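You operate a simulated robot arm through the tools that you are given. There is no shell and no other tool. Be economical: measure what you need, move in short steps, check, and stop when the job is done.

Carry out the task below with a simulated two-armed robot. There is one attempt and no reset: what you move stays moved.

Task
Fit the yellow ring on the black axle and screw its nut on.
Fine: the ring lies in the bench drawer; shut the drawer again; nut right home.

The check looks at the end state, three seconds after you hand in, the way a careful person would. Anything else that was tipped, shoved, dropped, spilled or broken makes it a failure.

Robot
Two 7-joint arms with two-finger parallel grippers on one trunk, on a base that drives. Base frame: it is fixed to the floor where the robot stands at the start and does not move with it; the origin is under the middle of the robot, x ahead of it, y to its left, z up. Readings come in m, degrees, newtons and seconds.
The left shoulder is at the start at [0.07, 0.163, 1.27], the right one opposite. With the tool pointing down near the work surface each hand reaches from about 0.1 to 0.82 m from the robot's upright axis, wherever it stands, measured 20 degrees to its own side. Places, roughly: bench drawer [0.9, 0, 0.7]; brass nut (4x4x2 cm) [1.2, 0.3, 0.9]; silver axle [1.25, 0.25, 1]. Payload 3.43 kg a hand.
The TCP of each hand is the grasp point between the finger pads, 0.034 m short of the fingertips. In the tool frame z runs along the fingers and y along their closing line. The gripper opens to 0.128 m. The fingers are 0.024 m wide and 0.012 m thick; the gripper's body (0.048 by 0.13 m) begins 0.096 m behind the TCP.
Orientation is that of the tool frame in the base frame, as a unit quaternion [w, x, y, z]. With the fingers straight down and closing along the base's y, the tool's x points along the base's -x, its y along +y and its z along -z.

Tools
- The arms move only by the tool drive_tool. It takes "left_increments", "right_increments" or both (then of equal length, played together; a hand with none holds still); each is a list of rows, each a list of 3 entries, a list of its own where there are three numbers: the turn, a rotation vector about the tool's x, y, z in degrees, then the shift along the tool's x, y, z in m, then the gripper command, from -1 (shut) to 1 (fully open), values between in proportion. In form: [[[rx, ry, rz], [x, y, z], grip], ...]. A call has 1 to 20 rows; each row is the pose to reach, as a shift and turn from the pose commanded when the call began, along the tool's axes at that moment. Each row takes 0.2 s and may step no farther than 0.05 m and 8.6 degrees from the row before; otherwise, or with a gripper value out of range, the whole call is refused. Where a pose cannot be reached the arm comes as near as it can. A force on the tool above 90 N (or 10 N above the force at the start of the call, whichever is more), or a blocked arm, ends the call early, and 0.2 s more pass. Each finger travels about 0.153 m/s and halts on what it meets, pressing with about 25 N; the grip force reading is that of the motor and also rises with nothing between the fingers. The clock runs only during rows and for 0.2 s after the last one: add rows that repeat a pose to give the fingers time. The reply holds the time, the measured pose of the TCP, the force on the tool along the base axes, the opening and the grip force, in the units named above and with some noise, with the torque about the TCP (base axes, N m) and any sound that the robot's microphone picked up, and new pictures: "views" is both (left out), scene, wrist or none (wrist: the cameras of the hands that moved).
- Cameras (640 x 400 px; columns grow to the right, rows downward): "scene" is now at [0.1494, -0.0069, 1.4849]; the picture's right is [-0.07, -1.00, 0.00], its down [-0.68, 0.05, -0.73] and it looks along [0.73, -0.05, -0.68] (base axes); focal length 251 px, centre (320, 200). "left" rides on the left gripper at [0.076, 0.011, -0.16] in its tool frame; the picture's right is [-0.15, 0.99, 0.00], its down [-0.88, -0.13, -0.46] and it looks along [-0.45, -0.07, 0.89] (tool axes); focal length 234 px, centre (320, 200). "right" rides on the right gripper at [0.076, -0.011, -0.16] in its tool frame; the picture's right is [0.15, 0.99, 0.00], its down [-0.88, 0.13, -0.46] and it looks along [-0.45, 0.07, 0.89] (tool axes); focal length 234 px, centre (320, 200). There is no depth. A picture from a camera that has moved, and an enlarged one, comes with that camera's place and axes in the base frame and with its lens. The place of the scene camera against the robot may be out by one fixed shift of up to 0.018 m in any direction.
- lift_body(by): slides the trunk up (or, below 0, down) by that many m; the arms and the scene camera ride with it, the base frame stays. It gives what a move gives, with no picture.
- steer(legs): drives the robot by 1 to 6 legs, each [ahead, left, turn to the left] in m, m and degrees, along the robot's own axes; the way and the turn of a leg run together, so that a leg with both is an arc; at most 1.5 m and 180 degrees a leg. The arms and the cameras ride along, it lands a little off, and it stops where it bumps. It gives what a move gives, and a new picture of the scene camera.
- head_to(pan, tilt): turns the head with the scene camera to pan (to the left, within 86 degrees either way) and tilt (down, from -29 to 69), counted from straight ahead of the robot. It gives what a move gives, and a new picture of the scene camera.
- enlarge(camera, box): a new picture of the part [left, top, right, bottom] of that camera's present view, enlarged. The clock stands still meanwhile.
- sign_off(): hands the job in; it is judged then, once.

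Go step by step. Nothing tells you exact positions but the pictures and the camera data: compare them with the known pose of the tool, close in by small moves and look again before you grip or let go. The budget is 120 turns and 260 pictures, counting those below and the enlarged ones. Unless the task says otherwise, let go and move clear before handing in, and close with one line.

The tools are called after "Emit:" by a JSON object that holds its "op" and its "data". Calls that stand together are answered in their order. drive_tool: Moves the arms, as the interface text tells. Its arguments: {"type":"object","properties":{"left_increments":{"type":"array","items":{"type":"array"}},"right_increments":{"type":"array","items":{"type":"array"}},"views":{"type":"string","enum":["both","scene","wrist","none"]}},"required":[]} The other tools are called the same way: lift_body (by) slides the trunk up or down; steer (legs) drives the base; head_to (pan, tilt) turns the head that bears the scene camera; enlarge (camera, box) takes an enlarged picture of a part of a camera's view; sign_off () hands the job in.

At the start:

```text
time_s: 0.0
left_tool_pos: [0.6135, 0.2545, 1.1483]
left_tool_rot: [0.001, 0.0, 1.0, 0.0]
left_ft_force: [0.3, 1.0, 0.4]
left_moment: [0.02, -0.02, 0.0]
left_opening: 0.1279
left_gripper_force: 0.1
right_tool_pos: [0.5341, -0.2526, 1.1355]
right_tool_rot: [0.0, -0.001, 1.0, 0.0]
right_ft_force: [0.1, 0.2, -0.3]
right_moment: [0.0, 0.01, -0.04]
right_opening: 0.128
right_gripper_force: 0.1
trunk travel left (down, up): [-0.75, 0.19]
robot x, y, heading: [0.0017, 0.0026, 0.0]
head pan, tilt: [-4.2, 43.1]
```

scene: 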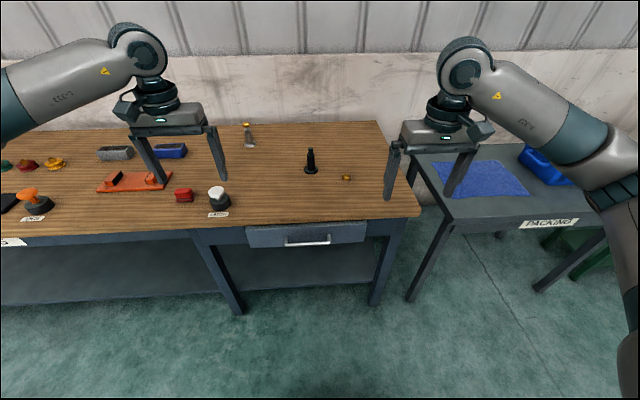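
right: 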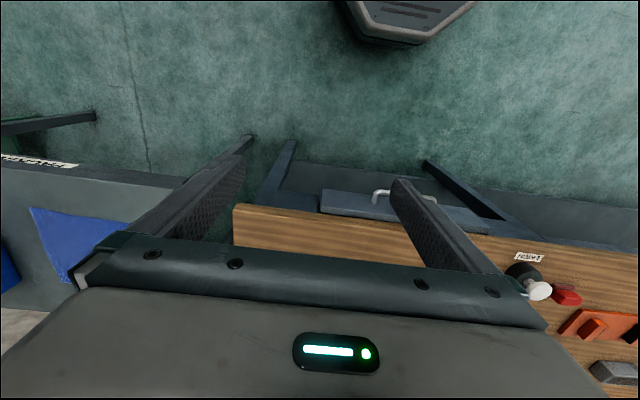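
left: 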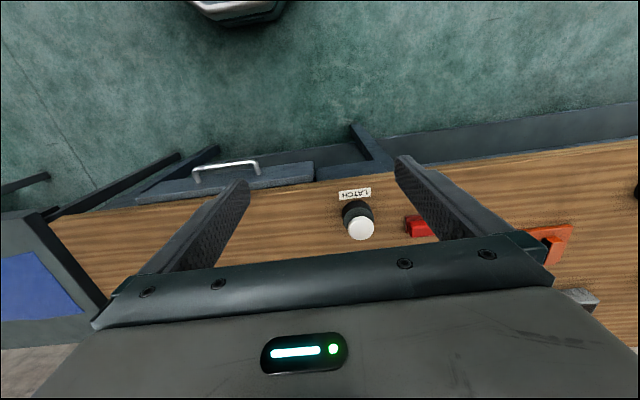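

I see a bench with a drawer, a black axle, a small brass nut to its right, a silver axle at the back and a knob labelled LATCH. I'll enlarge the pictures of these first.

Emit:
{"op": "enlarge", "data": {"camera": "scene", "box": [160, 110, 420, 270]}}

Emit:
{"op": "enlarge", "data": {"camera": "scene", "box": [0, 110, 240, 260]}}

```text
2.46 times, centred on (290, 190) of scene
camera zoom: at [0.1494, -0.0069, 1.4849], right [-0.07, -1.0, 0.0], down [-0.68, 0.05, -0.73], along [0.73, -0.05, -0.68], focal length 618 px, centre (394, 225)
```

zoom: 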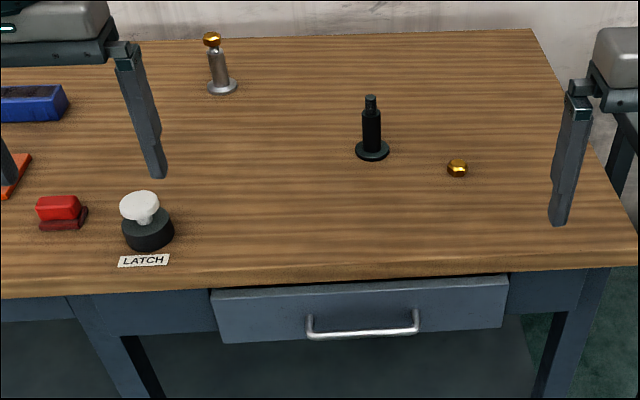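

```text
2.67 times, centred on (120, 185) of scene
camera zoom: at [0.1494, -0.0069, 1.4849], right [-0.07, -1.0, 0.0], down [-0.68, 0.05, -0.73], along [0.73, -0.05, -0.68], focal length 669 px, centre (853, 240)
```

zoom: 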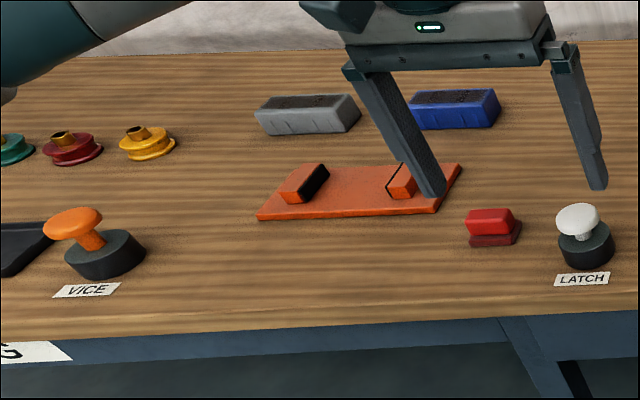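

The drawer handle is at about x 0.85, z 0.6, the black axle at about (1.23, -0.03), a nut lies at (1.14, -0.2), and the latch knob is at about (1.0, 0.37). I'll drive closer and take a better look.

Emit:
{"op": "steer", "data": {"legs": [[0.3, 0, 0]]}}

Emit:
{"op": "head_to", "data": {"pan": 0, "tilt": 50}}

Emit:
{"op": "enlarge", "data": {"camera": "scene", "box": [160, 100, 480, 300]}}

```text
time_s: 2.1
left_tool_pos: [0.914, 0.2583, 1.1488]
left_tool_rot: [0.0, -0.003, 1.0, 0.0]
left_ft_force: [1.4, 0.1, 0.3]
left_moment: [0.04, -0.01, -0.01]
left_opening: 0.128
left_gripper_force: 0.1
right_tool_pos: [0.837, -0.2489, 1.136]
right_tool_rot: [0.001, -0.003, 1.0, 0.0]
right_ft_force: [0.4, -0.1, -0.2]
right_moment: [0.01, -0.02, 0.01]
right_opening: 0.1281
right_gripper_force: 0.0
trunk travel left (down, up): [-0.75, 0.19]
robot x, y, heading: [0.2999, 0.0026, 0.2]
head pan, tilt: [-4.2, 43.1]
camera scene: at [0.4511, -0.0051, 1.485], right [-0.07, -1.0, 0.0], down [-0.68, 0.05, -0.73], along [0.73, -0.05, -0.68], focal length 251 px, centre (320, 200)
```

scene: 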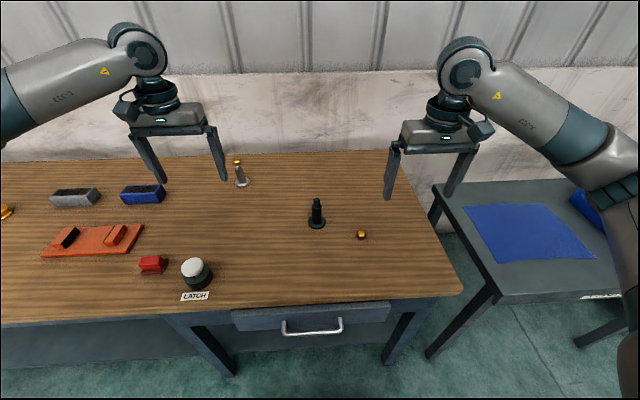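

```text
time_s: 2.7
left_tool_pos: [0.9148, 0.2578, 1.1475]
left_tool_rot: [0.0, -0.003, 1.0, 0.0]
left_ft_force: [-0.5, 0.0, 0.6]
left_moment: [0.03, 0.01, -0.02]
left_opening: 0.1281
left_gripper_force: 0.0
right_tool_pos: [0.8391, -0.2486, 1.136]
right_tool_rot: [0.0, -0.003, 1.0, 0.0]
right_ft_force: [-0.2, 0.1, 0.2]
right_moment: [-0.01, -0.03, 0.02]
right_opening: 0.1281
right_gripper_force: 0.1
trunk travel left (down, up): [-0.75, 0.19]
robot x, y, heading: [0.3049, 0.0018, 0.4]
head pan, tilt: [0.0, 50.0]
camera scene: at [0.4473, 0.0009, 1.4752], right [0.01, -1.0, 0.0], down [-0.77, 0.0, -0.64], along [0.64, 0.0, -0.77], focal length 251 px, centre (320, 200)
```

scene: 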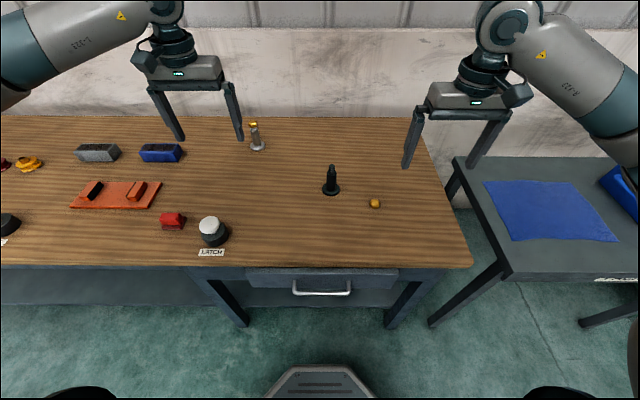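

```text
2.00 times, centred on (320, 200) of scene
camera zoom: at [0.4473, 0.0009, 1.4752], right [0.01, -1.0, 0.0], down [-0.77, 0.0, -0.64], along [0.64, 0.0, -0.77], focal length 502 px, centre (320, 200)
```

zoom: 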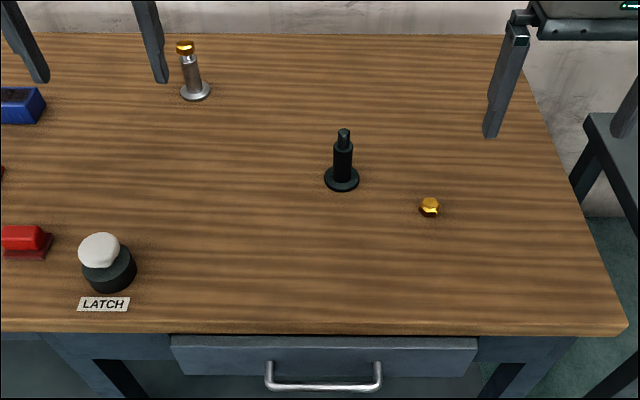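

Triangulating puts the bench top higher (about 0.82) and nearer than I first took it. I'll check that with the wrist cameras from the new place.

Emit:
{"op": "enlarge", "data": {"camera": "left", "box": [0, 0, 640, 400]}}

Emit:
{"op": "enlarge", "data": {"camera": "right", "box": [0, 0, 640, 400]}}

```text
1.00 times, centred on (320, 200) of left
camera zoom: at [0.8395, 0.2682, 1.3072], right [0.14, 0.99, 0.0], down [0.88, -0.12, 0.46], along [0.45, -0.06, -0.89], focal length 234 px, centre (320, 200)
```

zoom: 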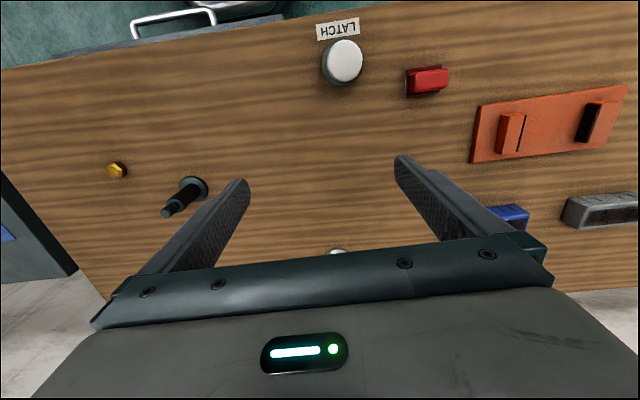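

```text
1.00 times, centred on (320, 200) of right
camera zoom: at [0.7627, -0.2604, 1.2959], right [-0.15, 0.99, 0.0], down [0.88, 0.14, 0.46], along [0.45, 0.07, -0.89], focal length 234 px, centre (320, 200)
```

zoom: 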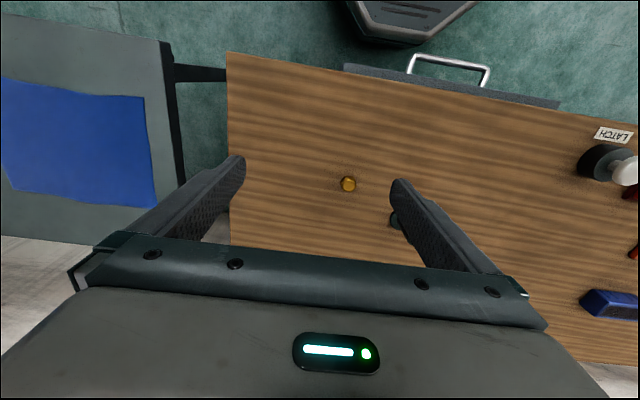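

The bench top is at z≈0.835, the latch knob at about (0.82, 0.307) with its top at z≈0.90, the nut at (0.95, -0.17) and the black axle at (1.01, -0.036). Next I'll shut the left gripper and bring it over the latch knob.

Emit:
{"op": "drive_tool", "data": {"left_increments": [[[0, 0, 0], [0.025, 0.012, 0.03], -1], [[0, 0, 0], [0.05, 0.025, 0.06], -1], [[0, 0, 0], [0.075, 0.037, 0.09], -1], [[0, 0, 0], [0.094, 0.049, 0.12], -1], [[0, 0, 0], [0.094, 0.049, 0.14], -1]]}}

```text
time_s: 3.9
left_tool_pos: [0.8208, 0.3049, 1.0087]
left_tool_rot: [0.0, -0.003, 1.0, 0.001]
left_ft_force: [-0.3, 0.4, 0.2]
left_moment: [0.01, 0.02, -0.04]
left_opening: 0.0002
left_gripper_force: 24.8
right_tool_pos: [0.8388, -0.2492, 1.1369]
right_tool_rot: [-0.001, -0.002, 1.0, 0.0]
right_ft_force: [0.3, -0.7, -0.5]
right_moment: [0.01, 0.0, 0.0]
right_opening: 0.128
right_gripper_force: 0.0
trunk travel left (down, up): [-0.75, 0.19]
robot x, y, heading: [0.3058, 0.0021, 0.6]
head pan, tilt: [0.0, 50.0]
camera scene: at [0.4473, 0.0005, 1.4752], right [0.01, -1.0, 0.0], down [-0.77, 0.0, -0.64], along [0.64, 0.0, -0.77], focal length 251 px, centre (320, 200)
camera left: at [0.7454, 0.3143, 1.1684], right [0.14, 0.99, 0.0], down [0.88, -0.12, 0.46], along [0.45, -0.06, -0.89], focal length 234 px, centre (320, 200)
```

scene: 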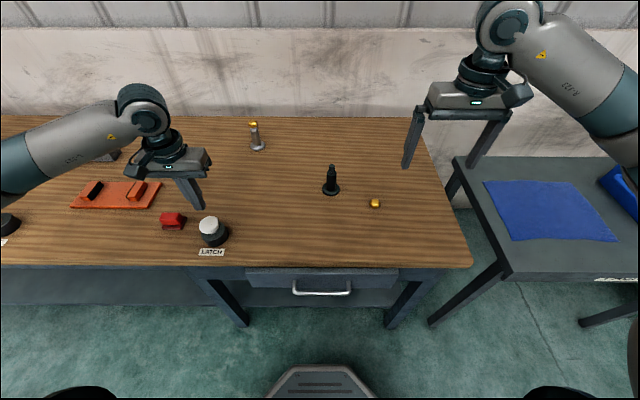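
left: 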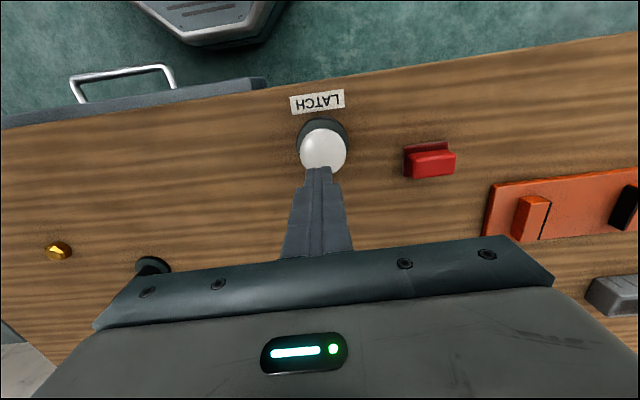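

The fingertips are above the knob. Now I press straight down in small steps.

Emit:
{"op": "drive_tool", "data": {"left_increments": [[[0, 0, 0], [0.004, 0.004, 0.03], -1], [[0, 0, 0], [0.004, 0.004, 0.06], -1], [[0, 0, 0], [0.004, 0.004, 0.07], -1], [[0, 0, 0], [0.004, 0.004, 0.075], -1], [[0, 0, 0], [0.004, 0.004, 0.08], -1], [[0, 0, 0], [0.004, 0.004, 0.085], -1], [[0, 0, 0], [0.004, 0.004, 0.09], -1]]}}

```text
time_s: 5.5
left_tool_pos: [0.8157, 0.3092, 0.9297]
left_tool_rot: [0.011, -0.004, 1.0, 0.0]
left_ft_force: [-0.2, 15.0, 89.6]
left_moment: [0.53, 1.02, -1.0]
left_opening: 0.0
left_gripper_force: 25.0
right_tool_pos: [0.832, -0.2506, 1.1409]
right_tool_rot: [0.004, -0.003, 1.0, 0.0]
right_ft_force: [-0.2, 0.2, -0.7]
right_moment: [0.01, 0.0, 0.02]
right_opening: 0.1281
right_gripper_force: 0.0
trunk travel left (down, up): [-0.75, 0.19]
robot x, y, heading: [0.3008, 0.0005, 0.3]
head pan, tilt: [0.0, 50.0]
camera scene: at [0.4375, -0.002, 1.4773], right [0.01, -1.0, 0.0], down [-0.76, 0.0, -0.65], along [0.65, 0.01, -0.76], focal length 251 px, centre (320, 200)
camera left: at [0.736, 0.3191, 1.0874], right [0.14, 0.99, 0.0], down [0.87, -0.12, 0.47], along [0.47, -0.06, -0.88], focal length 234 px, centre (320, 200)
```

scene: 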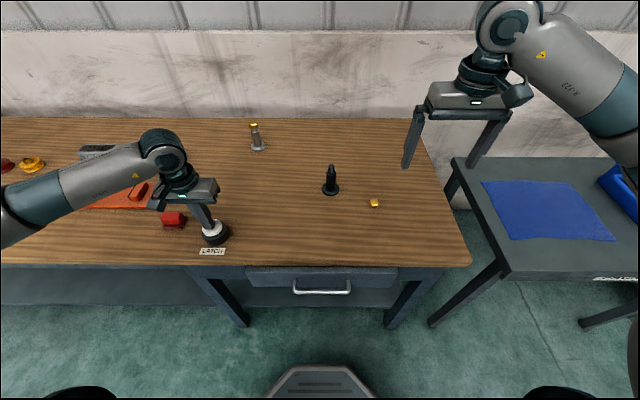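
left: 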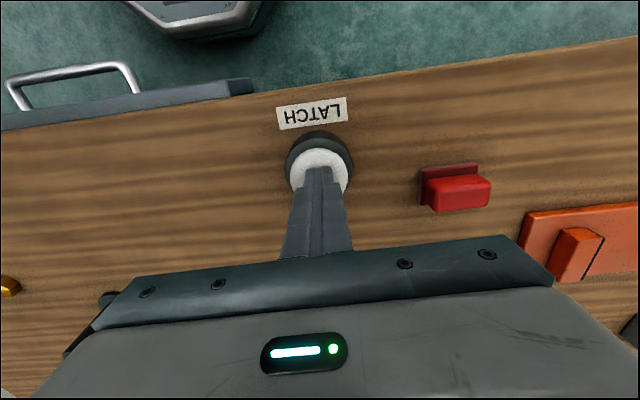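

I reached 90 N with the tips at z≈0.896 and heard no sound. I'll lift off and look at the knob and the drawer.

Emit:
{"op": "drive_tool", "data": {"left_increments": [[[0, 0, 0], [0, 0, -0.03], -1], [[0, 0, 0], [0, 0, -0.07], -1], [[0, 0, 0], [0, 0, -0.12], -1]]}}

Emit:
{"op": "enlarge", "data": {"camera": "scene", "box": [160, 180, 400, 330]}}

```text
time_s: 6.3
left_tool_pos: [0.8186, 0.3084, 1.0371]
left_tool_rot: [-0.002, -0.003, 1.0, 0.0]
left_ft_force: [0.5, -0.2, -0.3]
left_moment: [0.04, 0.02, -0.04]
left_opening: 0.0001
left_gripper_force: 25.1
right_tool_pos: [0.8393, -0.251, 1.1362]
right_tool_rot: [0.0, -0.004, 1.0, 0.0]
right_ft_force: [0.9, 1.2, -0.2]
right_moment: [0.02, 0.01, -0.01]
right_opening: 0.128
right_gripper_force: 0.1
trunk travel left (down, up): [-0.75, 0.19]
robot x, y, heading: [0.3049, 0.0008, 0.4]
head pan, tilt: [0.0, 50.0]
camera scene: at [0.4475, 0.0003, 1.4748], right [0.01, -1.0, 0.0], down [-0.77, 0.0, -0.64], along [0.64, 0.0, -0.77], focal length 251 px, centre (320, 200)
camera left: at [0.742, 0.3186, 1.1972], right [0.14, 0.99, 0.0], down [0.88, -0.12, 0.45], along [0.45, -0.06, -0.89], focal length 234 px, centre (320, 200)
```

scene: 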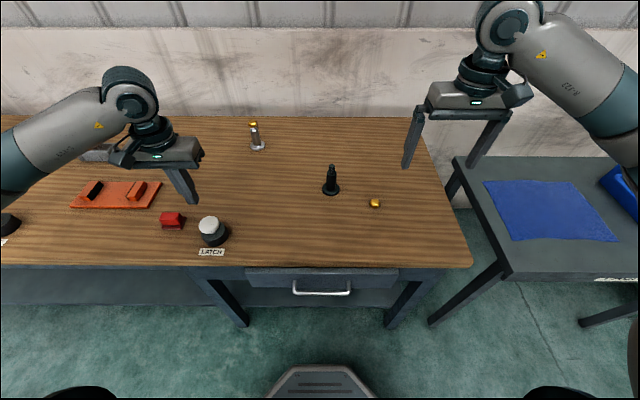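
left: 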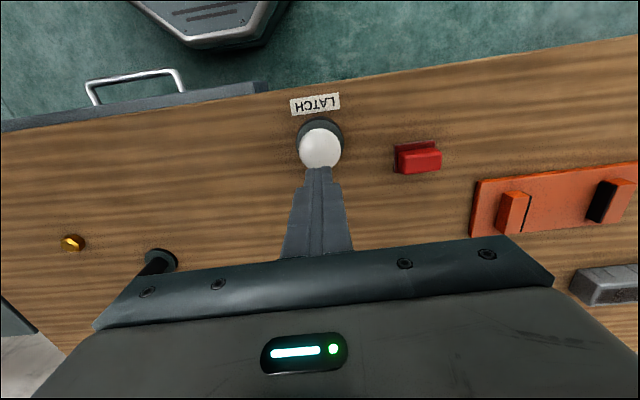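

```text
2.67 times, centred on (280, 255) of scene
camera zoom: at [0.4475, 0.0003, 1.4748], right [0.01, -1.0, 0.0], down [-0.77, 0.0, -0.64], along [0.64, 0.0, -0.77], focal length 669 px, centre (427, 53)
```

zoom: 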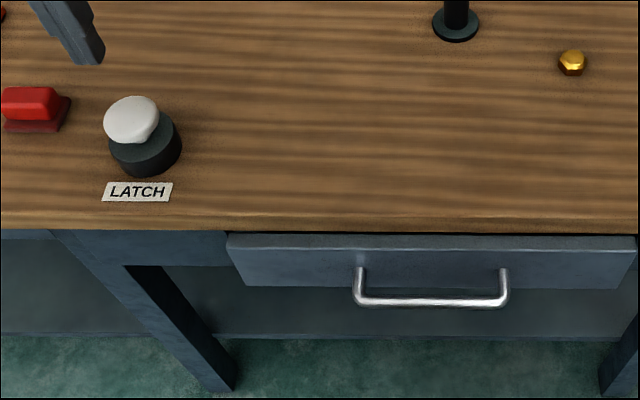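

The knob is spring-loaded and came back up, and the drawer hasn't moved, so I may have to hold the knob down while pulling. The handle bar is at about (0.70, 0, 0.736). I'll turn the right hand 90° above the handle so that it closes along x.

Emit:
{"op": "drive_tool", "data": {"right_increments": [[[0, 0, 8.5], [0.02, 0.025, 0], 0], [[0, 0, 17], [0.04, 0.05, 0], 0], [[0, 0, 25.5], [0.06, 0.075, 0.01], 0], [[0, 0, 34], [0.08, 0.1, 0.02], -0.3], [[0, 0, 42.5], [0.1, 0.125, 0.04], -0.3], [[0, 0, 51], [0.12, 0.15, 0.06], -0.3], [[0, 0, 59.5], [0.14, 0.175, 0.08], -0.3], [[0, 0, 68], [0.16, 0.2, 0.1], -0.3], [[0, 0, 76.5], [0.18, 0.225, 0.12], -0.3], [[0, 0, 85], [0.19, 0.245, 0.14], -0.3], [[0, 0, 90], [0.19, 0.248, 0.15], -0.3]]}}

```text
time_s: 8.7
left_tool_pos: [0.8178, 0.3087, 1.0383]
left_tool_rot: [0.0, -0.003, 1.0, 0.0]
left_ft_force: [-0.4, -1.0, -0.6]
left_moment: [0.01, 0.02, -0.02]
left_opening: 0.0001
left_gripper_force: 24.7
right_tool_pos: [0.6457, -0.0012, 0.9867]
right_tool_rot: [0.001, 0.705, 0.709, 0.0]
right_ft_force: [-0.2, 0.5, 1.0]
right_moment: [0.03, 0.02, -0.02]
right_opening: 0.0448
right_gripper_force: 0.1
trunk travel left (down, up): [-0.75, 0.19]
robot x, y, heading: [0.3034, 0.0044, 0.5]
head pan, tilt: [0.0, 50.0]
camera scene: at [0.4465, 0.0003, 1.4753], right [0.01, -1.0, 0.0], down [-0.77, 0.0, -0.64], along [0.64, 0.0, -0.77], focal length 251 px, centre (320, 200)
camera right: at [0.6348, 0.0741, 1.1468], right [0.99, 0.15, 0.0], down [0.13, -0.88, 0.46], along [0.07, -0.45, -0.89], focal length 234 px, centre (320, 200)
```

scene: 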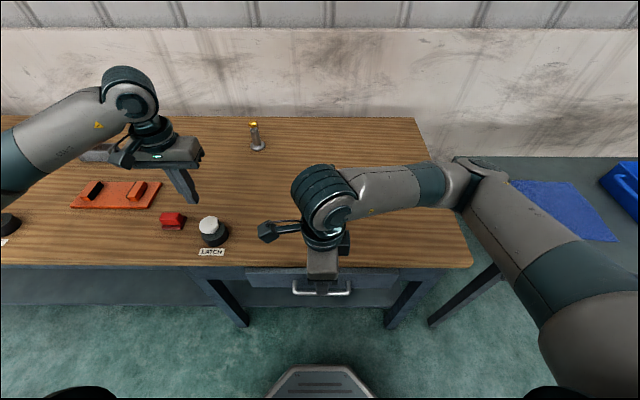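
right: 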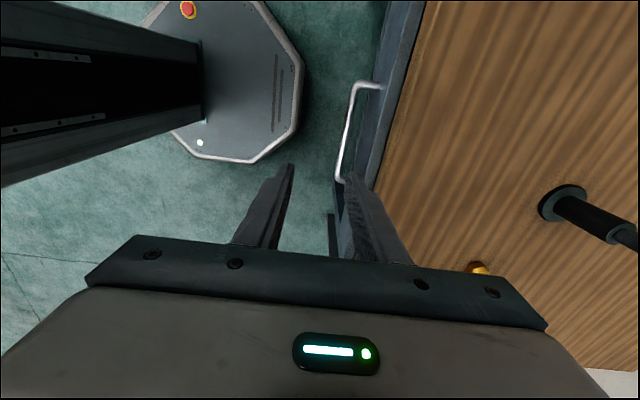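

The bar is at x≈0.695 and the drawer front at about 0.737. I'll tilt the hand 20° with the tips forward and come down to just above the bar.

Emit:
{"op": "drive_tool", "data": {"right_increments": [[[-7, 0, 0], [-0.002, 0.007, 0.045], -0.5], [[-14, 0, 0], [-0.003, 0.014, 0.09], -0.5], [[-20, 0, 0], [-0.004, 0.02, 0.135], -0.5], [[-20, 0, 0], [-0.004, 0.021, 0.174], -0.5]]}}

Emit:
{"op": "enlarge", "data": {"camera": "right", "box": [220, 50, 460, 250]}}

```text
time_s: 9.7
left_tool_pos: [0.8171, 0.3085, 1.0384]
left_tool_rot: [0.0, -0.004, 1.0, 0.0]
left_ft_force: [-0.4, -0.6, -1.1]
left_moment: [0.02, 0.02, 0.01]
left_opening: 0.0002
left_gripper_force: 24.6
right_tool_pos: [0.667, -0.0051, 0.8113]
right_tool_rot: [0.122, 0.695, 0.698, 0.123]
right_ft_force: [0.1, -0.1, 0.2]
right_moment: [0.0, 0.02, 0.03]
right_opening: 0.0319
right_gripper_force: 0.0
trunk travel left (down, up): [-0.75, 0.19]
robot x, y, heading: [0.3031, 0.0026, 0.1]
head pan, tilt: [0.0, 50.0]
camera scene: at [0.4465, 0.0004, 1.4753], right [0.01, -1.0, 0.0], down [-0.77, 0.0, -0.64], along [0.64, 0.0, -0.77], focal length 251 px, centre (320, 200)
camera right: at [0.6016, 0.0704, 0.9576], right [0.93, 0.15, 0.34], down [-0.03, -0.88, 0.47], along [0.37, -0.45, -0.81], focal length 234 px, centre (320, 200)
```

scene: 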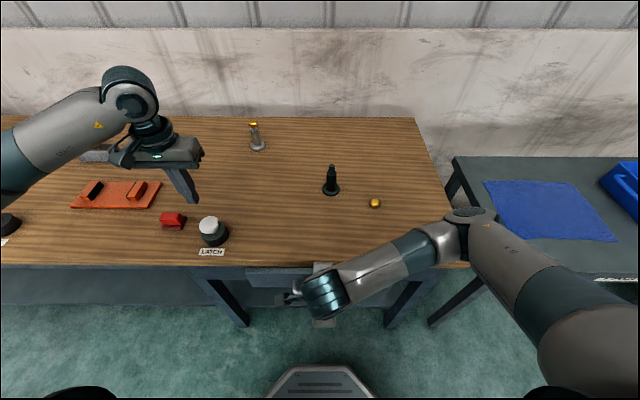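
right: 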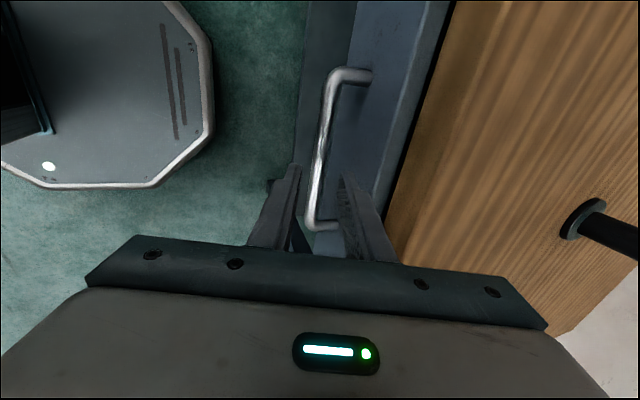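

```text
2.00 times, centred on (340, 150) of right
camera zoom: at [0.6016, 0.0704, 0.9576], right [0.93, 0.15, 0.34], down [-0.03, -0.88, 0.47], along [0.37, -0.45, -0.81], focal length 468 px, centre (280, 300)
```

zoom: 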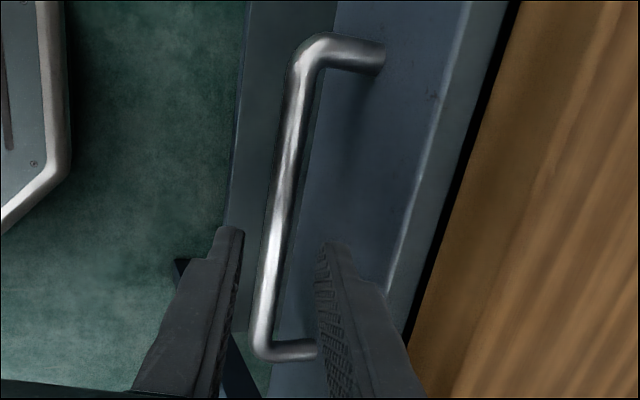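

The bar lies between the fingers, at about (0.698, 0.734). I'll slide 0.07 m along the fingers and close on it.

Emit:
{"op": "drive_tool", "data": {"right_increments": [[[0, 0, 0], [0, 0.001, 0.03], -0.5], [[0, 0, 0], [0, 0.002, 0.055], -0.5], [[0, 0, 0], [0, 0.002, 0.07], -0.5], [[0, 0, 0], [0, 0.002, 0.07], -1], [[0, 0, 0], [0, 0.002, 0.07], -1]], "views": "wrist"}}

```text
time_s: 10.9
left_tool_pos: [0.8157, 0.3092, 1.0391]
left_tool_rot: [0.0, -0.003, 1.0, -0.001]
left_ft_force: [-0.2, -0.4, 0.6]
left_moment: [-0.02, 0.01, -0.01]
left_opening: 0.0
left_gripper_force: 25.3
right_tool_pos: [0.6914, -0.0039, 0.7465]
right_tool_rot: [0.121, 0.693, 0.7, 0.124]
right_ft_force: [-13.0, -1.5, 4.5]
right_moment: [-0.49, 0.05, -0.3]
right_opening: 0.0136
right_gripper_force: 44.9
trunk travel left (down, up): [-0.75, 0.19]
robot x, y, heading: [0.3038, 0.0, 0.2]
head pan, tilt: [0.0, 50.0]
camera right: at [0.6249, 0.0711, 0.8926], right [0.93, 0.15, 0.34], down [-0.03, -0.88, 0.47], along [0.37, -0.45, -0.81], focal length 234 px, centre (320, 200)
```

right: 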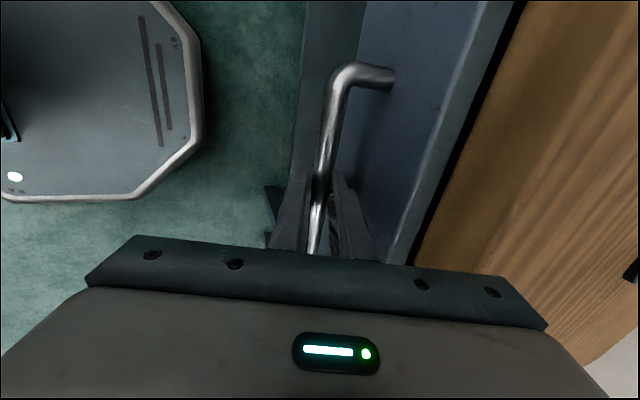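

I have the handle. I'll give it a small test pull along -x without the latch.

Emit:
{"op": "drive_tool", "data": {"right_increments": [[[0, 0, 0], [0, -0.0047, -0.0017], -1], [[0, 0, 0], [0, -0.0094, -0.0034], -1], [[0, 0, 0], [0, -0.0141, -0.0051], -1], [[0, 0, 0], [0, -0.0188, -0.0068], -1]], "views": "none"}}

```text
time_s: 11.9
left_tool_pos: [0.8248, 0.3102, 1.0343]
left_tool_rot: [-0.003, -0.004, 1.0, -0.001]
left_ft_force: [-0.2, 0.7, 0.5]
left_moment: [0.02, 0.01, 0.01]
left_opening: 0.0
left_gripper_force: 24.9
right_tool_pos: [0.6874, -0.0056, 0.7476]
right_tool_rot: [0.129, 0.696, 0.694, 0.128]
right_ft_force: [72.3, 8.7, -6.8]
right_moment: [-0.43, -0.01, 0.4]
right_opening: 0.0138
right_gripper_force: 45.1
trunk travel left (down, up): [-0.75, 0.19]
robot x, y, heading: [0.3089, 0.0004, 0.5]
head pan, tilt: [0.0, 50.0]
```

It's locked: 72 N and no movement. I'll relax the pull, then press the latch with the left hand.

Emit:
{"op": "drive_tool", "data": {"left_increments": [[[0, 0, 0], [0, 0, 0.04], -1], [[0, 0, 0], [0, 0, 0.08], -1], [[0, 0, 0], [0, 0, 0.095], -1], [[0, 0, 0], [0, 0, 0.1], -1], [[0, 0, 0], [0, 0, 0.105], -1], [[0, 0, 0], [0, 0, 0.108], -1]], "right_increments": [[[0, 0, 0], [0, 0.01, 0.0034], -1], [[0, 0, 0], [0, 0.0188, 0.0068], -1], [[0, 0, 0], [0, 0.0188, 0.0068], -1], [[0, 0, 0], [0, 0.0188, 0.0068], -1], [[0, 0, 0], [0, 0.0188, 0.0068], -1], [[0, 0, 0], [0, 0.0188, 0.0068], -1]], "views": "wrist"}}

```text
time_s: 13.3
left_tool_pos: [0.8139, 0.3097, 0.9306]
left_tool_rot: [0.002, -0.004, 1.0, 0.0]
left_ft_force: [-2.0, -5.1, 7.5]
left_moment: [-0.15, 0.12, 0.02]
left_opening: 0.0002
left_gripper_force: 24.8
right_tool_pos: [0.6898, -0.0044, 0.7474]
right_tool_rot: [0.121, 0.693, 0.7, 0.125]
right_ft_force: [-8.2, 2.7, 14.1]
right_moment: [0.97, 0.01, 0.19]
right_opening: 0.0137
right_gripper_force: 45.0
trunk travel left (down, up): [-0.75, 0.19]
robot x, y, heading: [0.3003, -0.0019, 0.5]
head pan, tilt: [0.0, 50.0]
camera right: at [0.6242, 0.0701, 0.8944], right [0.93, 0.15, 0.34], down [-0.03, -0.88, 0.47], along [0.37, -0.45, -0.82], focal length 234 px, centre (320, 200)
camera left: at [0.7375, 0.3189, 1.0906], right [0.14, 0.99, 0.0], down [0.88, -0.12, 0.46], along [0.45, -0.06, -0.89], focal length 234 px, centre (320, 200)
```

right: 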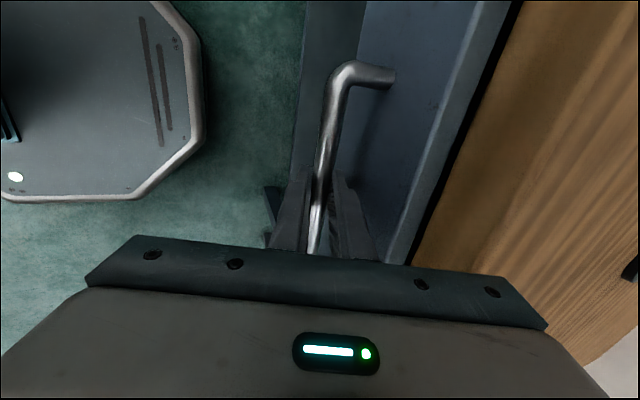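
left: 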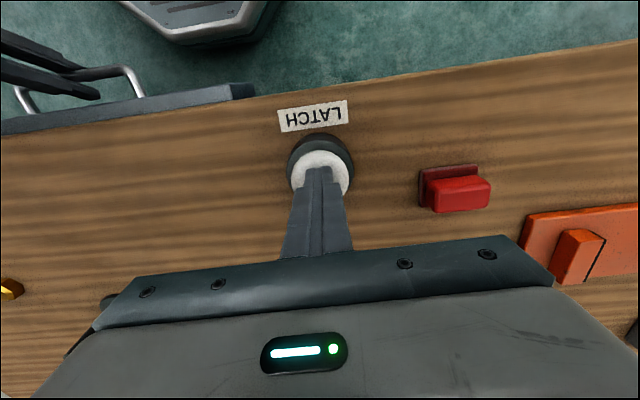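

The knob is nearly bottomed (7.5 N at the same height as before). I'll hold it 3 mm deeper and pull the drawer.

Emit:
{"op": "drive_tool", "data": {"left_increments": [[[0, 0, 0], [0, 0, 0.003], -1], [[0, 0, 0], [0, 0, 0.003], -1], [[0, 0, 0], [0, 0, 0.003], -1], [[0, 0, 0], [0, 0, 0.003], -1], [[0, 0, 0], [0, 0, 0.003], -1]], "right_increments": [[[0, 0, 0], [0, -0.0047, -0.0017], -1], [[0, 0, 0], [0, -0.0094, -0.0034], -1], [[0, 0, 0], [0, -0.0141, -0.0051], -1], [[0, 0, 0], [0, -0.0235, -0.0085], -1], [[0, 0, 0], [0, -0.033, -0.012], -1]], "views": "wrist"}}

```text
time_s: 14.5
left_tool_pos: [0.8148, 0.3085, 0.9291]
left_tool_rot: [0.002, -0.004, 1.0, -0.001]
left_ft_force: [-7.6, -13.2, 44.1]
left_moment: [-0.43, 0.58, -0.05]
left_opening: 0.0003
left_gripper_force: 25.6
right_tool_pos: [0.656, -0.0053, 0.7489]
right_tool_rot: [0.122, 0.693, 0.699, 0.126]
right_ft_force: [-0.1, 28.6, -22.8]
right_moment: [0.05, 0.01, -0.09]
right_opening: 0.0136
right_gripper_force: 45.2
trunk travel left (down, up): [-0.75, 0.19]
robot x, y, heading: [0.3034, 0.0009, 0.4]
head pan, tilt: [0.0, 50.0]
camera right: at [0.5892, 0.0701, 0.8944], right [0.93, 0.15, 0.34], down [-0.03, -0.88, 0.47], along [0.37, -0.45, -0.81], focal length 234 px, centre (320, 200)
camera left: at [0.7372, 0.3192, 1.0891], right [0.14, 0.99, 0.0], down [0.88, -0.12, 0.46], along [0.46, -0.06, -0.89], focal length 234 px, centre (320, 200)
```

right: 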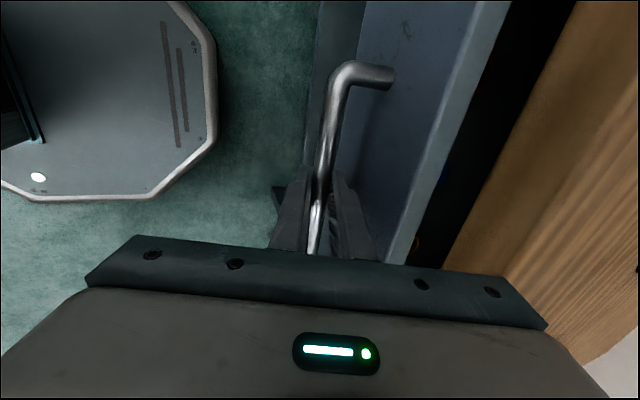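
left: 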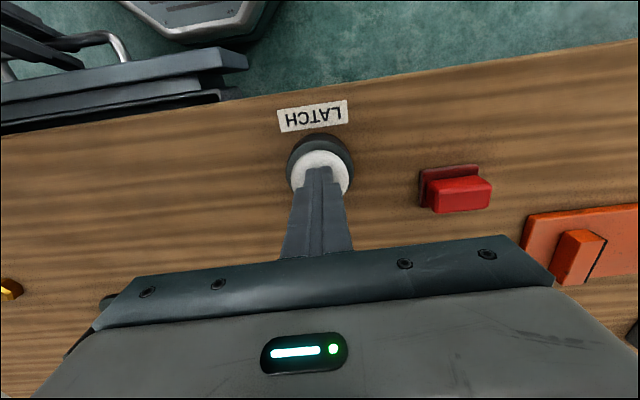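

The drawer slides. I'll lift the left hand off the latch and keep pulling.

Emit:
{"op": "drive_tool", "data": {"left_increments": [[[0, 0, 0], [0, 0, -0.03], -1], [[0, 0, 0], [0, 0, -0.07], -1], [[0, 0, 0], [0, 0, -0.11], -1], [[0, 0, 0], [0, 0, -0.15], -1], [[0, 0, 0], [0, 0, -0.15], -1], [[0, 0, 0], [0, 0, -0.15], -1]], "right_increments": [[[0, 0, 0], [0, -0.019, -0.0068], -1], [[0, 0, 0], [0, -0.038, -0.0137], -1], [[0, 0, 0], [0, -0.056, -0.0205], -1], [[0, 0, 0], [0, -0.075, -0.027], -1], [[0, 0, 0], [0, -0.094, -0.034], -1], [[0, 0, 0], [0, -0.113, -0.041], -1]]}}

```text
time_s: 15.9
left_tool_pos: [0.8143, 0.3148, 1.0776]
left_tool_rot: [0.0, -0.004, 1.0, -0.001]
left_ft_force: [0.5, 0.2, -0.5]
left_moment: [-0.02, -0.02, 0.0]
left_opening: 0.0001
left_gripper_force: 24.6
right_tool_pos: [0.5374, -0.0049, 0.7468]
right_tool_rot: [0.123, 0.694, 0.699, 0.123]
right_ft_force: [0.1, 20.9, 14.7]
right_moment: [0.6, 0.03, 0.23]
right_opening: 0.0136
right_gripper_force: 45.8
trunk travel left (down, up): [-0.75, 0.19]
robot x, y, heading: [0.3035, 0.0008, 0.4]
head pan, tilt: [0.0, 50.0]
camera scene: at [0.4449, 0.0038, 1.4754], right [0.01, -1.0, 0.0], down [-0.77, -0.01, -0.64], along [0.64, 0.0, -0.77], focal length 251 px, centre (320, 200)
camera right: at [0.471, 0.0703, 0.8942], right [0.93, 0.15, 0.34], down [-0.03, -0.88, 0.47], along [0.37, -0.45, -0.81], focal length 234 px, centre (320, 200)
camera left: at [0.7393, 0.3245, 1.2378], right [0.14, 0.99, 0.0], down [0.88, -0.12, 0.46], along [0.45, -0.07, -0.89], focal length 234 px, centre (320, 200)
```

scene: 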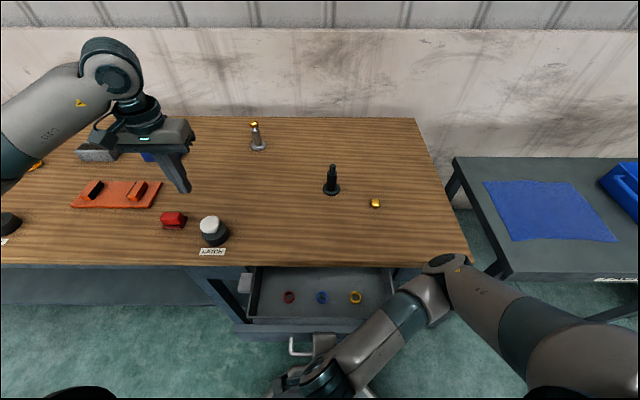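
right: 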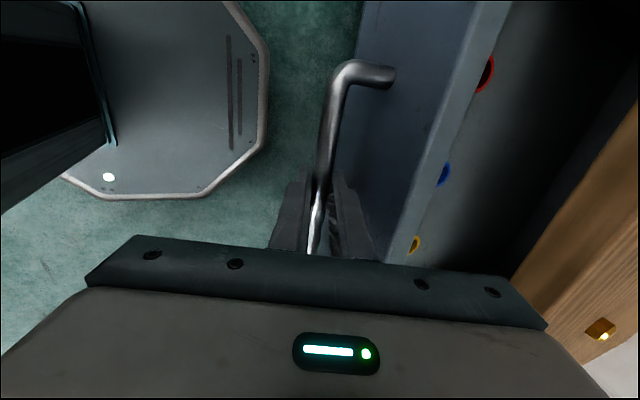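
left: 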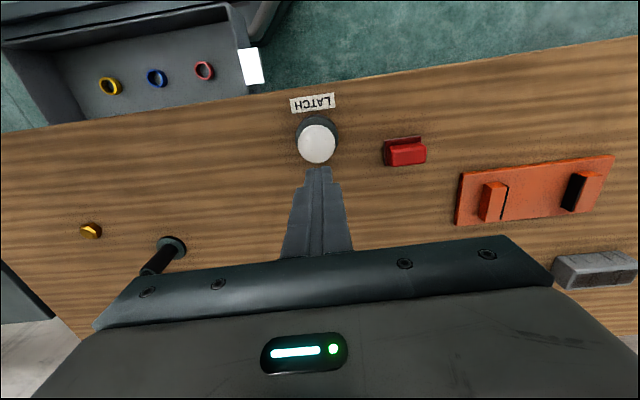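

The drawer is open with three rings inside: red, blue and yellow. I'll zoom in to find their places.

Emit:
{"op": "enlarge", "data": {"camera": "scene", "box": [230, 250, 410, 360]}}

Emit:
{"op": "enlarge", "data": {"camera": "left", "box": [0, 0, 280, 175]}}

Emit:
{"op": "enlarge", "data": {"camera": "scene", "box": [230, 110, 410, 220]}}

```text
3.56 times, centred on (320, 305) of scene
camera zoom: at [0.4449, 0.0038, 1.4754], right [0.01, -1.0, 0.0], down [-0.77, -0.01, -0.64], along [0.64, 0.0, -0.77], focal length 892 px, centre (320, -173)
```

zoom: 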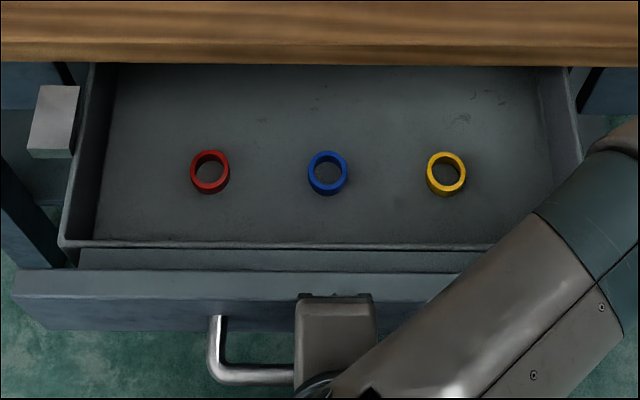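

```text
2.29 times, centred on (140, 88) of left
camera zoom: at [0.7393, 0.3245, 1.2378], right [0.14, 0.99, 0.0], down [0.88, -0.12, 0.46], along [0.45, -0.07, -0.89], focal length 535 px, centre (731, 457)
```

zoom: 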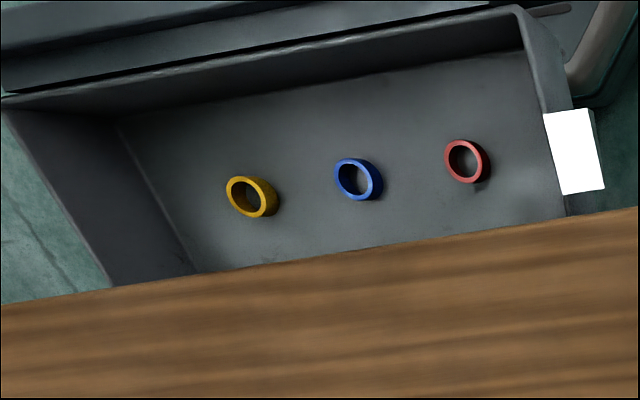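

```text
3.56 times, centred on (320, 165) of scene
camera zoom: at [0.4449, 0.0038, 1.4754], right [0.01, -1.0, 0.0], down [-0.77, -0.01, -0.64], along [0.64, 0.0, -0.77], focal length 892 px, centre (320, 324)
```

zoom: 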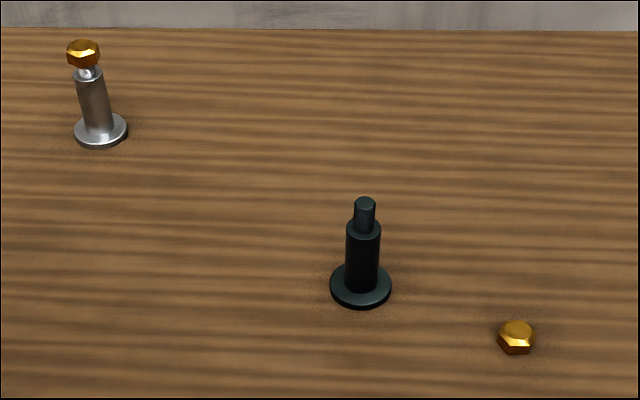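

The yellow ring is at about (0.695, -0.106, 0.70), close under the bench edge (x≈0.734). I'll pull the drawer out another 5 cm for room.

Emit:
{"op": "drive_tool", "data": {"right_increments": [[[0, 0, 0], [0, -0.0094, -0.0034], -1], [[0, 0, 0], [0, -0.0188, -0.0068], -1], [[0, 0, 0], [0, -0.028, -0.0102], -1], [[0, 0, 0], [0, -0.0376, -0.0137], -1], [[0, 0, 0], [0, -0.047, -0.017], -1]], "views": "scene"}}

```text
time_s: 17.1
left_tool_pos: [0.8152, 0.3138, 1.0787]
left_tool_rot: [0.0, -0.003, 1.0, -0.002]
left_ft_force: [0.5, -0.4, -0.6]
left_moment: [-0.02, 0.03, 0.0]
left_opening: 0.0
left_gripper_force: 25.3
right_tool_pos: [0.4864, -0.0063, 0.7469]
right_tool_rot: [0.122, 0.694, 0.699, 0.124]
right_ft_force: [0.1, 22.3, 29.1]
right_moment: [0.09, -0.06, -0.02]
right_opening: 0.0141
right_gripper_force: 44.7
trunk travel left (down, up): [-0.75, 0.19]
robot x, y, heading: [0.3061, 0.0001, 0.3]
head pan, tilt: [0.0, 50.0]
camera scene: at [0.4453, 0.0039, 1.4755], right [0.01, -1.0, 0.0], down [-0.77, -0.01, -0.64], along [0.64, 0.0, -0.77], focal length 251 px, centre (320, 200)
```

scene: 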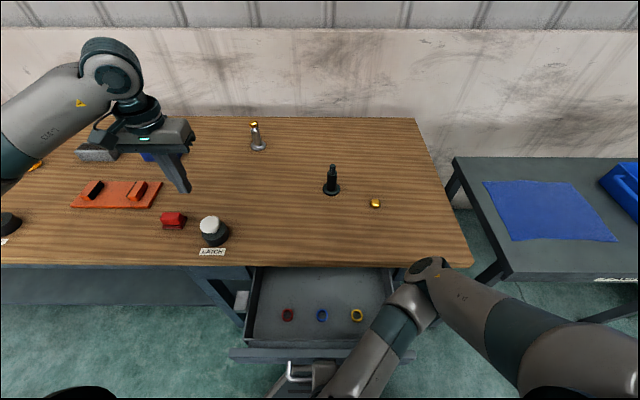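

Now I'll let go of the handle, back off along the fingers and rise.

Emit:
{"op": "drive_tool", "data": {"right_increments": [[[0, 0, 0], [0, 0, 0], -0.5], [[0, 0, 0], [0, 0, 0], -0.5], [[0, 0, 0], [0, 0, -0.03], -0.5], [[0, 0, 0], [0, 0, -0.07], -0.5], [[6, 0, 0], [0, 0.017, -0.115], -0.5], [[12, 0, 0], [0, 0.034, -0.16], -0.5], [[20, 0, 0], [0, 0.05, -0.205], -0.5], [[20, 0, 0], [0, 0.067, -0.25], -0.5]]}}

```text
time_s: 18.4
left_tool_pos: [0.8175, 0.3109, 1.0785]
left_tool_rot: [-0.001, -0.003, 1.0, -0.001]
left_ft_force: [0.6, -0.7, 0.7]
left_moment: [0.02, 0.0, -0.01]
left_opening: 0.0
left_gripper_force: 25.3
right_tool_pos: [0.4684, -0.0655, 0.807]
right_tool_rot: [0.181, 0.651, 0.737, 0.026]
right_ft_force: [-0.1, 0.3, -0.1]
right_moment: [0.07, 0.0, 0.0]
right_opening: 0.0317
right_gripper_force: 0.1
right hand out of reach, approached as far as the arm can: row 5, 6
trunk travel left (down, up): [-0.75, 0.19]
robot x, y, heading: [0.3032, 0.0022, 0.6]
head pan, tilt: [0.0, 50.0]
stopped in row 6 (right hand): the arm was blocked; the commanded pose is now the measured one
camera scene: at [0.4474, 0.0001, 1.4751], right [0.01, -1.0, 0.0], down [-0.77, 0.0, -0.64], along [0.64, 0.0, -0.77], focal length 251 px, centre (320, 200)
camera right: at [0.4024, 0.0379, 0.9358], right [0.93, 0.29, 0.23], down [0.06, -0.74, 0.67], along [0.37, -0.6, -0.71], focal length 234 px, centre (320, 200)
```

scene: 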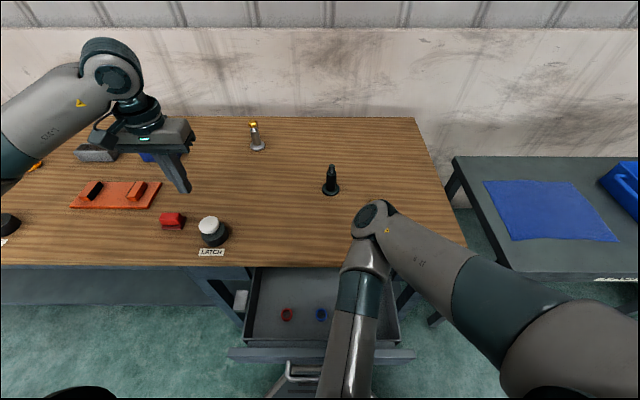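
right: 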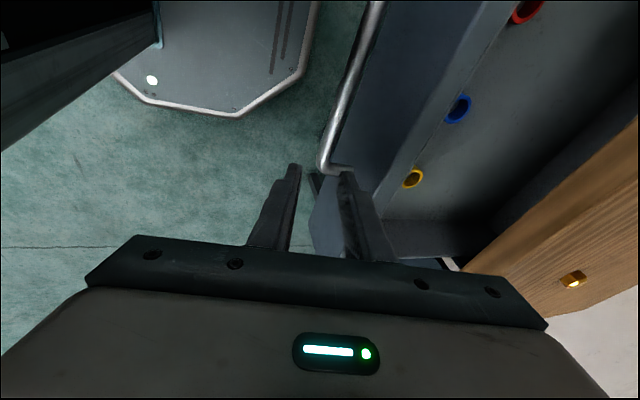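

The arm got cramped near the trunk. I'll bring it forward, outward and up.

Emit:
{"op": "drive_tool", "data": {"right_increments": [[[0, 0, 0], [-0.02, 0.025, -0.02], -0.5], [[0, 0, 0], [-0.04, 0.05, -0.042], -0.5], [[0, 0, 0], [-0.06, 0.07, -0.065], -0.5], [[0, 0, 0], [-0.085, 0.092, -0.086], -0.5], [[0, 0, 0], [-0.11, 0.115, -0.108], -0.5], [[0, 0, 0], [-0.135, 0.137, -0.13], -0.5], [[0, 0, 0], [-0.159, 0.159, -0.15], -0.5]]}}

```text
time_s: 19.2
left_tool_pos: [0.8168, 0.3114, 1.0779]
left_tool_rot: [0.0, -0.004, 1.0, 0.001]
left_ft_force: [0.1, 0.6, 0.1]
left_moment: [0.01, -0.02, 0.01]
left_opening: 0.0003
left_gripper_force: 24.9
right_tool_pos: [0.5433, -0.1088, 0.8277]
right_tool_rot: [0.254, 0.627, 0.736, -0.023]
right_ft_force: [0.0, 0.0, -1.0]
right_moment: [-0.01, 0.02, 0.0]
right_opening: 0.0318
right_gripper_force: 0.1
right hand out of reach, approached as far as the arm can: row 1, 2, 3, 4
trunk travel left (down, up): [-0.75, 0.19]
robot x, y, heading: [0.3064, 0.0028, 0.5]
head pan, tilt: [0.0, 50.0]
stopped in row 4 (right hand): the arm was blocked; the commanded pose is now the measured one
camera scene: at [0.4468, 0.0008, 1.4752], right [0.01, -1.0, 0.0], down [-0.77, 0.0, -0.64], along [0.64, 0.0, -0.77], focal length 251 px, centre (320, 200)
camera right: at [0.4703, 0.0134, 0.9335], right [0.91, 0.34, 0.22], down [0.04, -0.62, 0.79], along [0.41, -0.71, -0.57], focal length 234 px, centre (320, 200)
```

scene: 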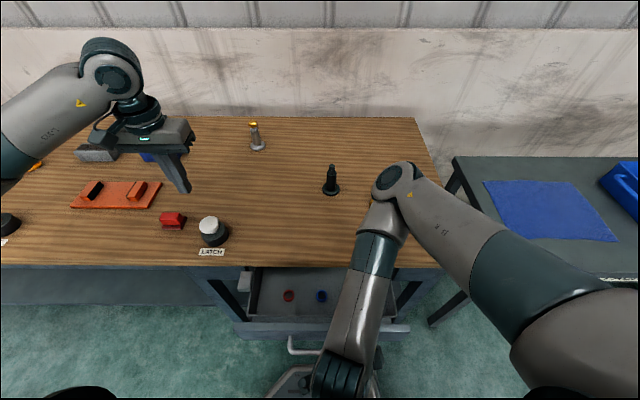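
right: 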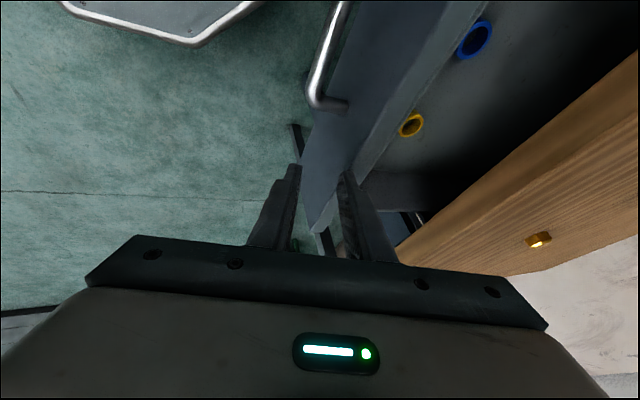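

The drawer seems to have been nudged partly in, and the arm is near its joint limits. I'll raise the trunk to lift the arm clear of the drawer without bending it.

Emit:
{"op": "lift_body", "data": {"by": 0.18}}

Emit:
{"op": "enlarge", "data": {"camera": "scene", "box": [0, 0, 640, 400]}}

```text
time_s: 21.2
left_tool_pos: [0.8173, 0.3123, 1.2574]
left_tool_rot: [0.0, -0.003, 1.0, 0.0]
left_ft_force: [-1.1, -0.7, 0.0]
left_moment: [0.01, 0.0, -0.01]
left_opening: 0.0
left_gripper_force: 25.2
right_tool_pos: [0.5428, -0.1092, 1.0085]
right_tool_rot: [0.254, 0.627, 0.736, -0.022]
right_ft_force: [0.1, -0.2, -0.2]
right_moment: [0.04, 0.02, -0.02]
right_opening: 0.0322
right_gripper_force: 0.0
trunk travel left (down, up): [-0.93, 0.01]
robot x, y, heading: [0.3046, 0.0004, 0.4]
head pan, tilt: [0.0, 50.0]
```

```text
1.00 times, centred on (320, 200) of scene
camera zoom: at [0.4465, 0.0014, 1.6552], right [0.01, -1.0, 0.0], down [-0.77, -0.01, -0.64], along [0.64, 0.0, -0.77], focal length 251 px, centre (320, 200)
```

zoom: 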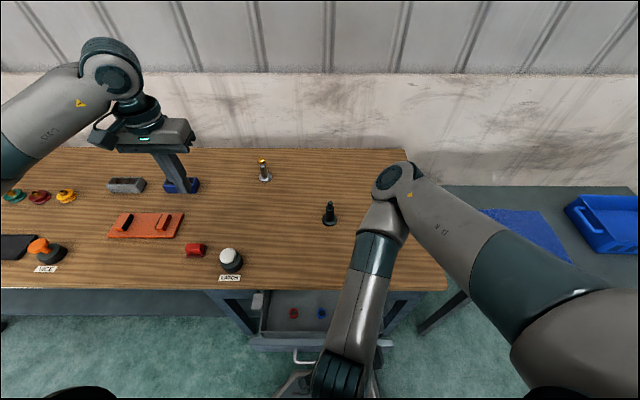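

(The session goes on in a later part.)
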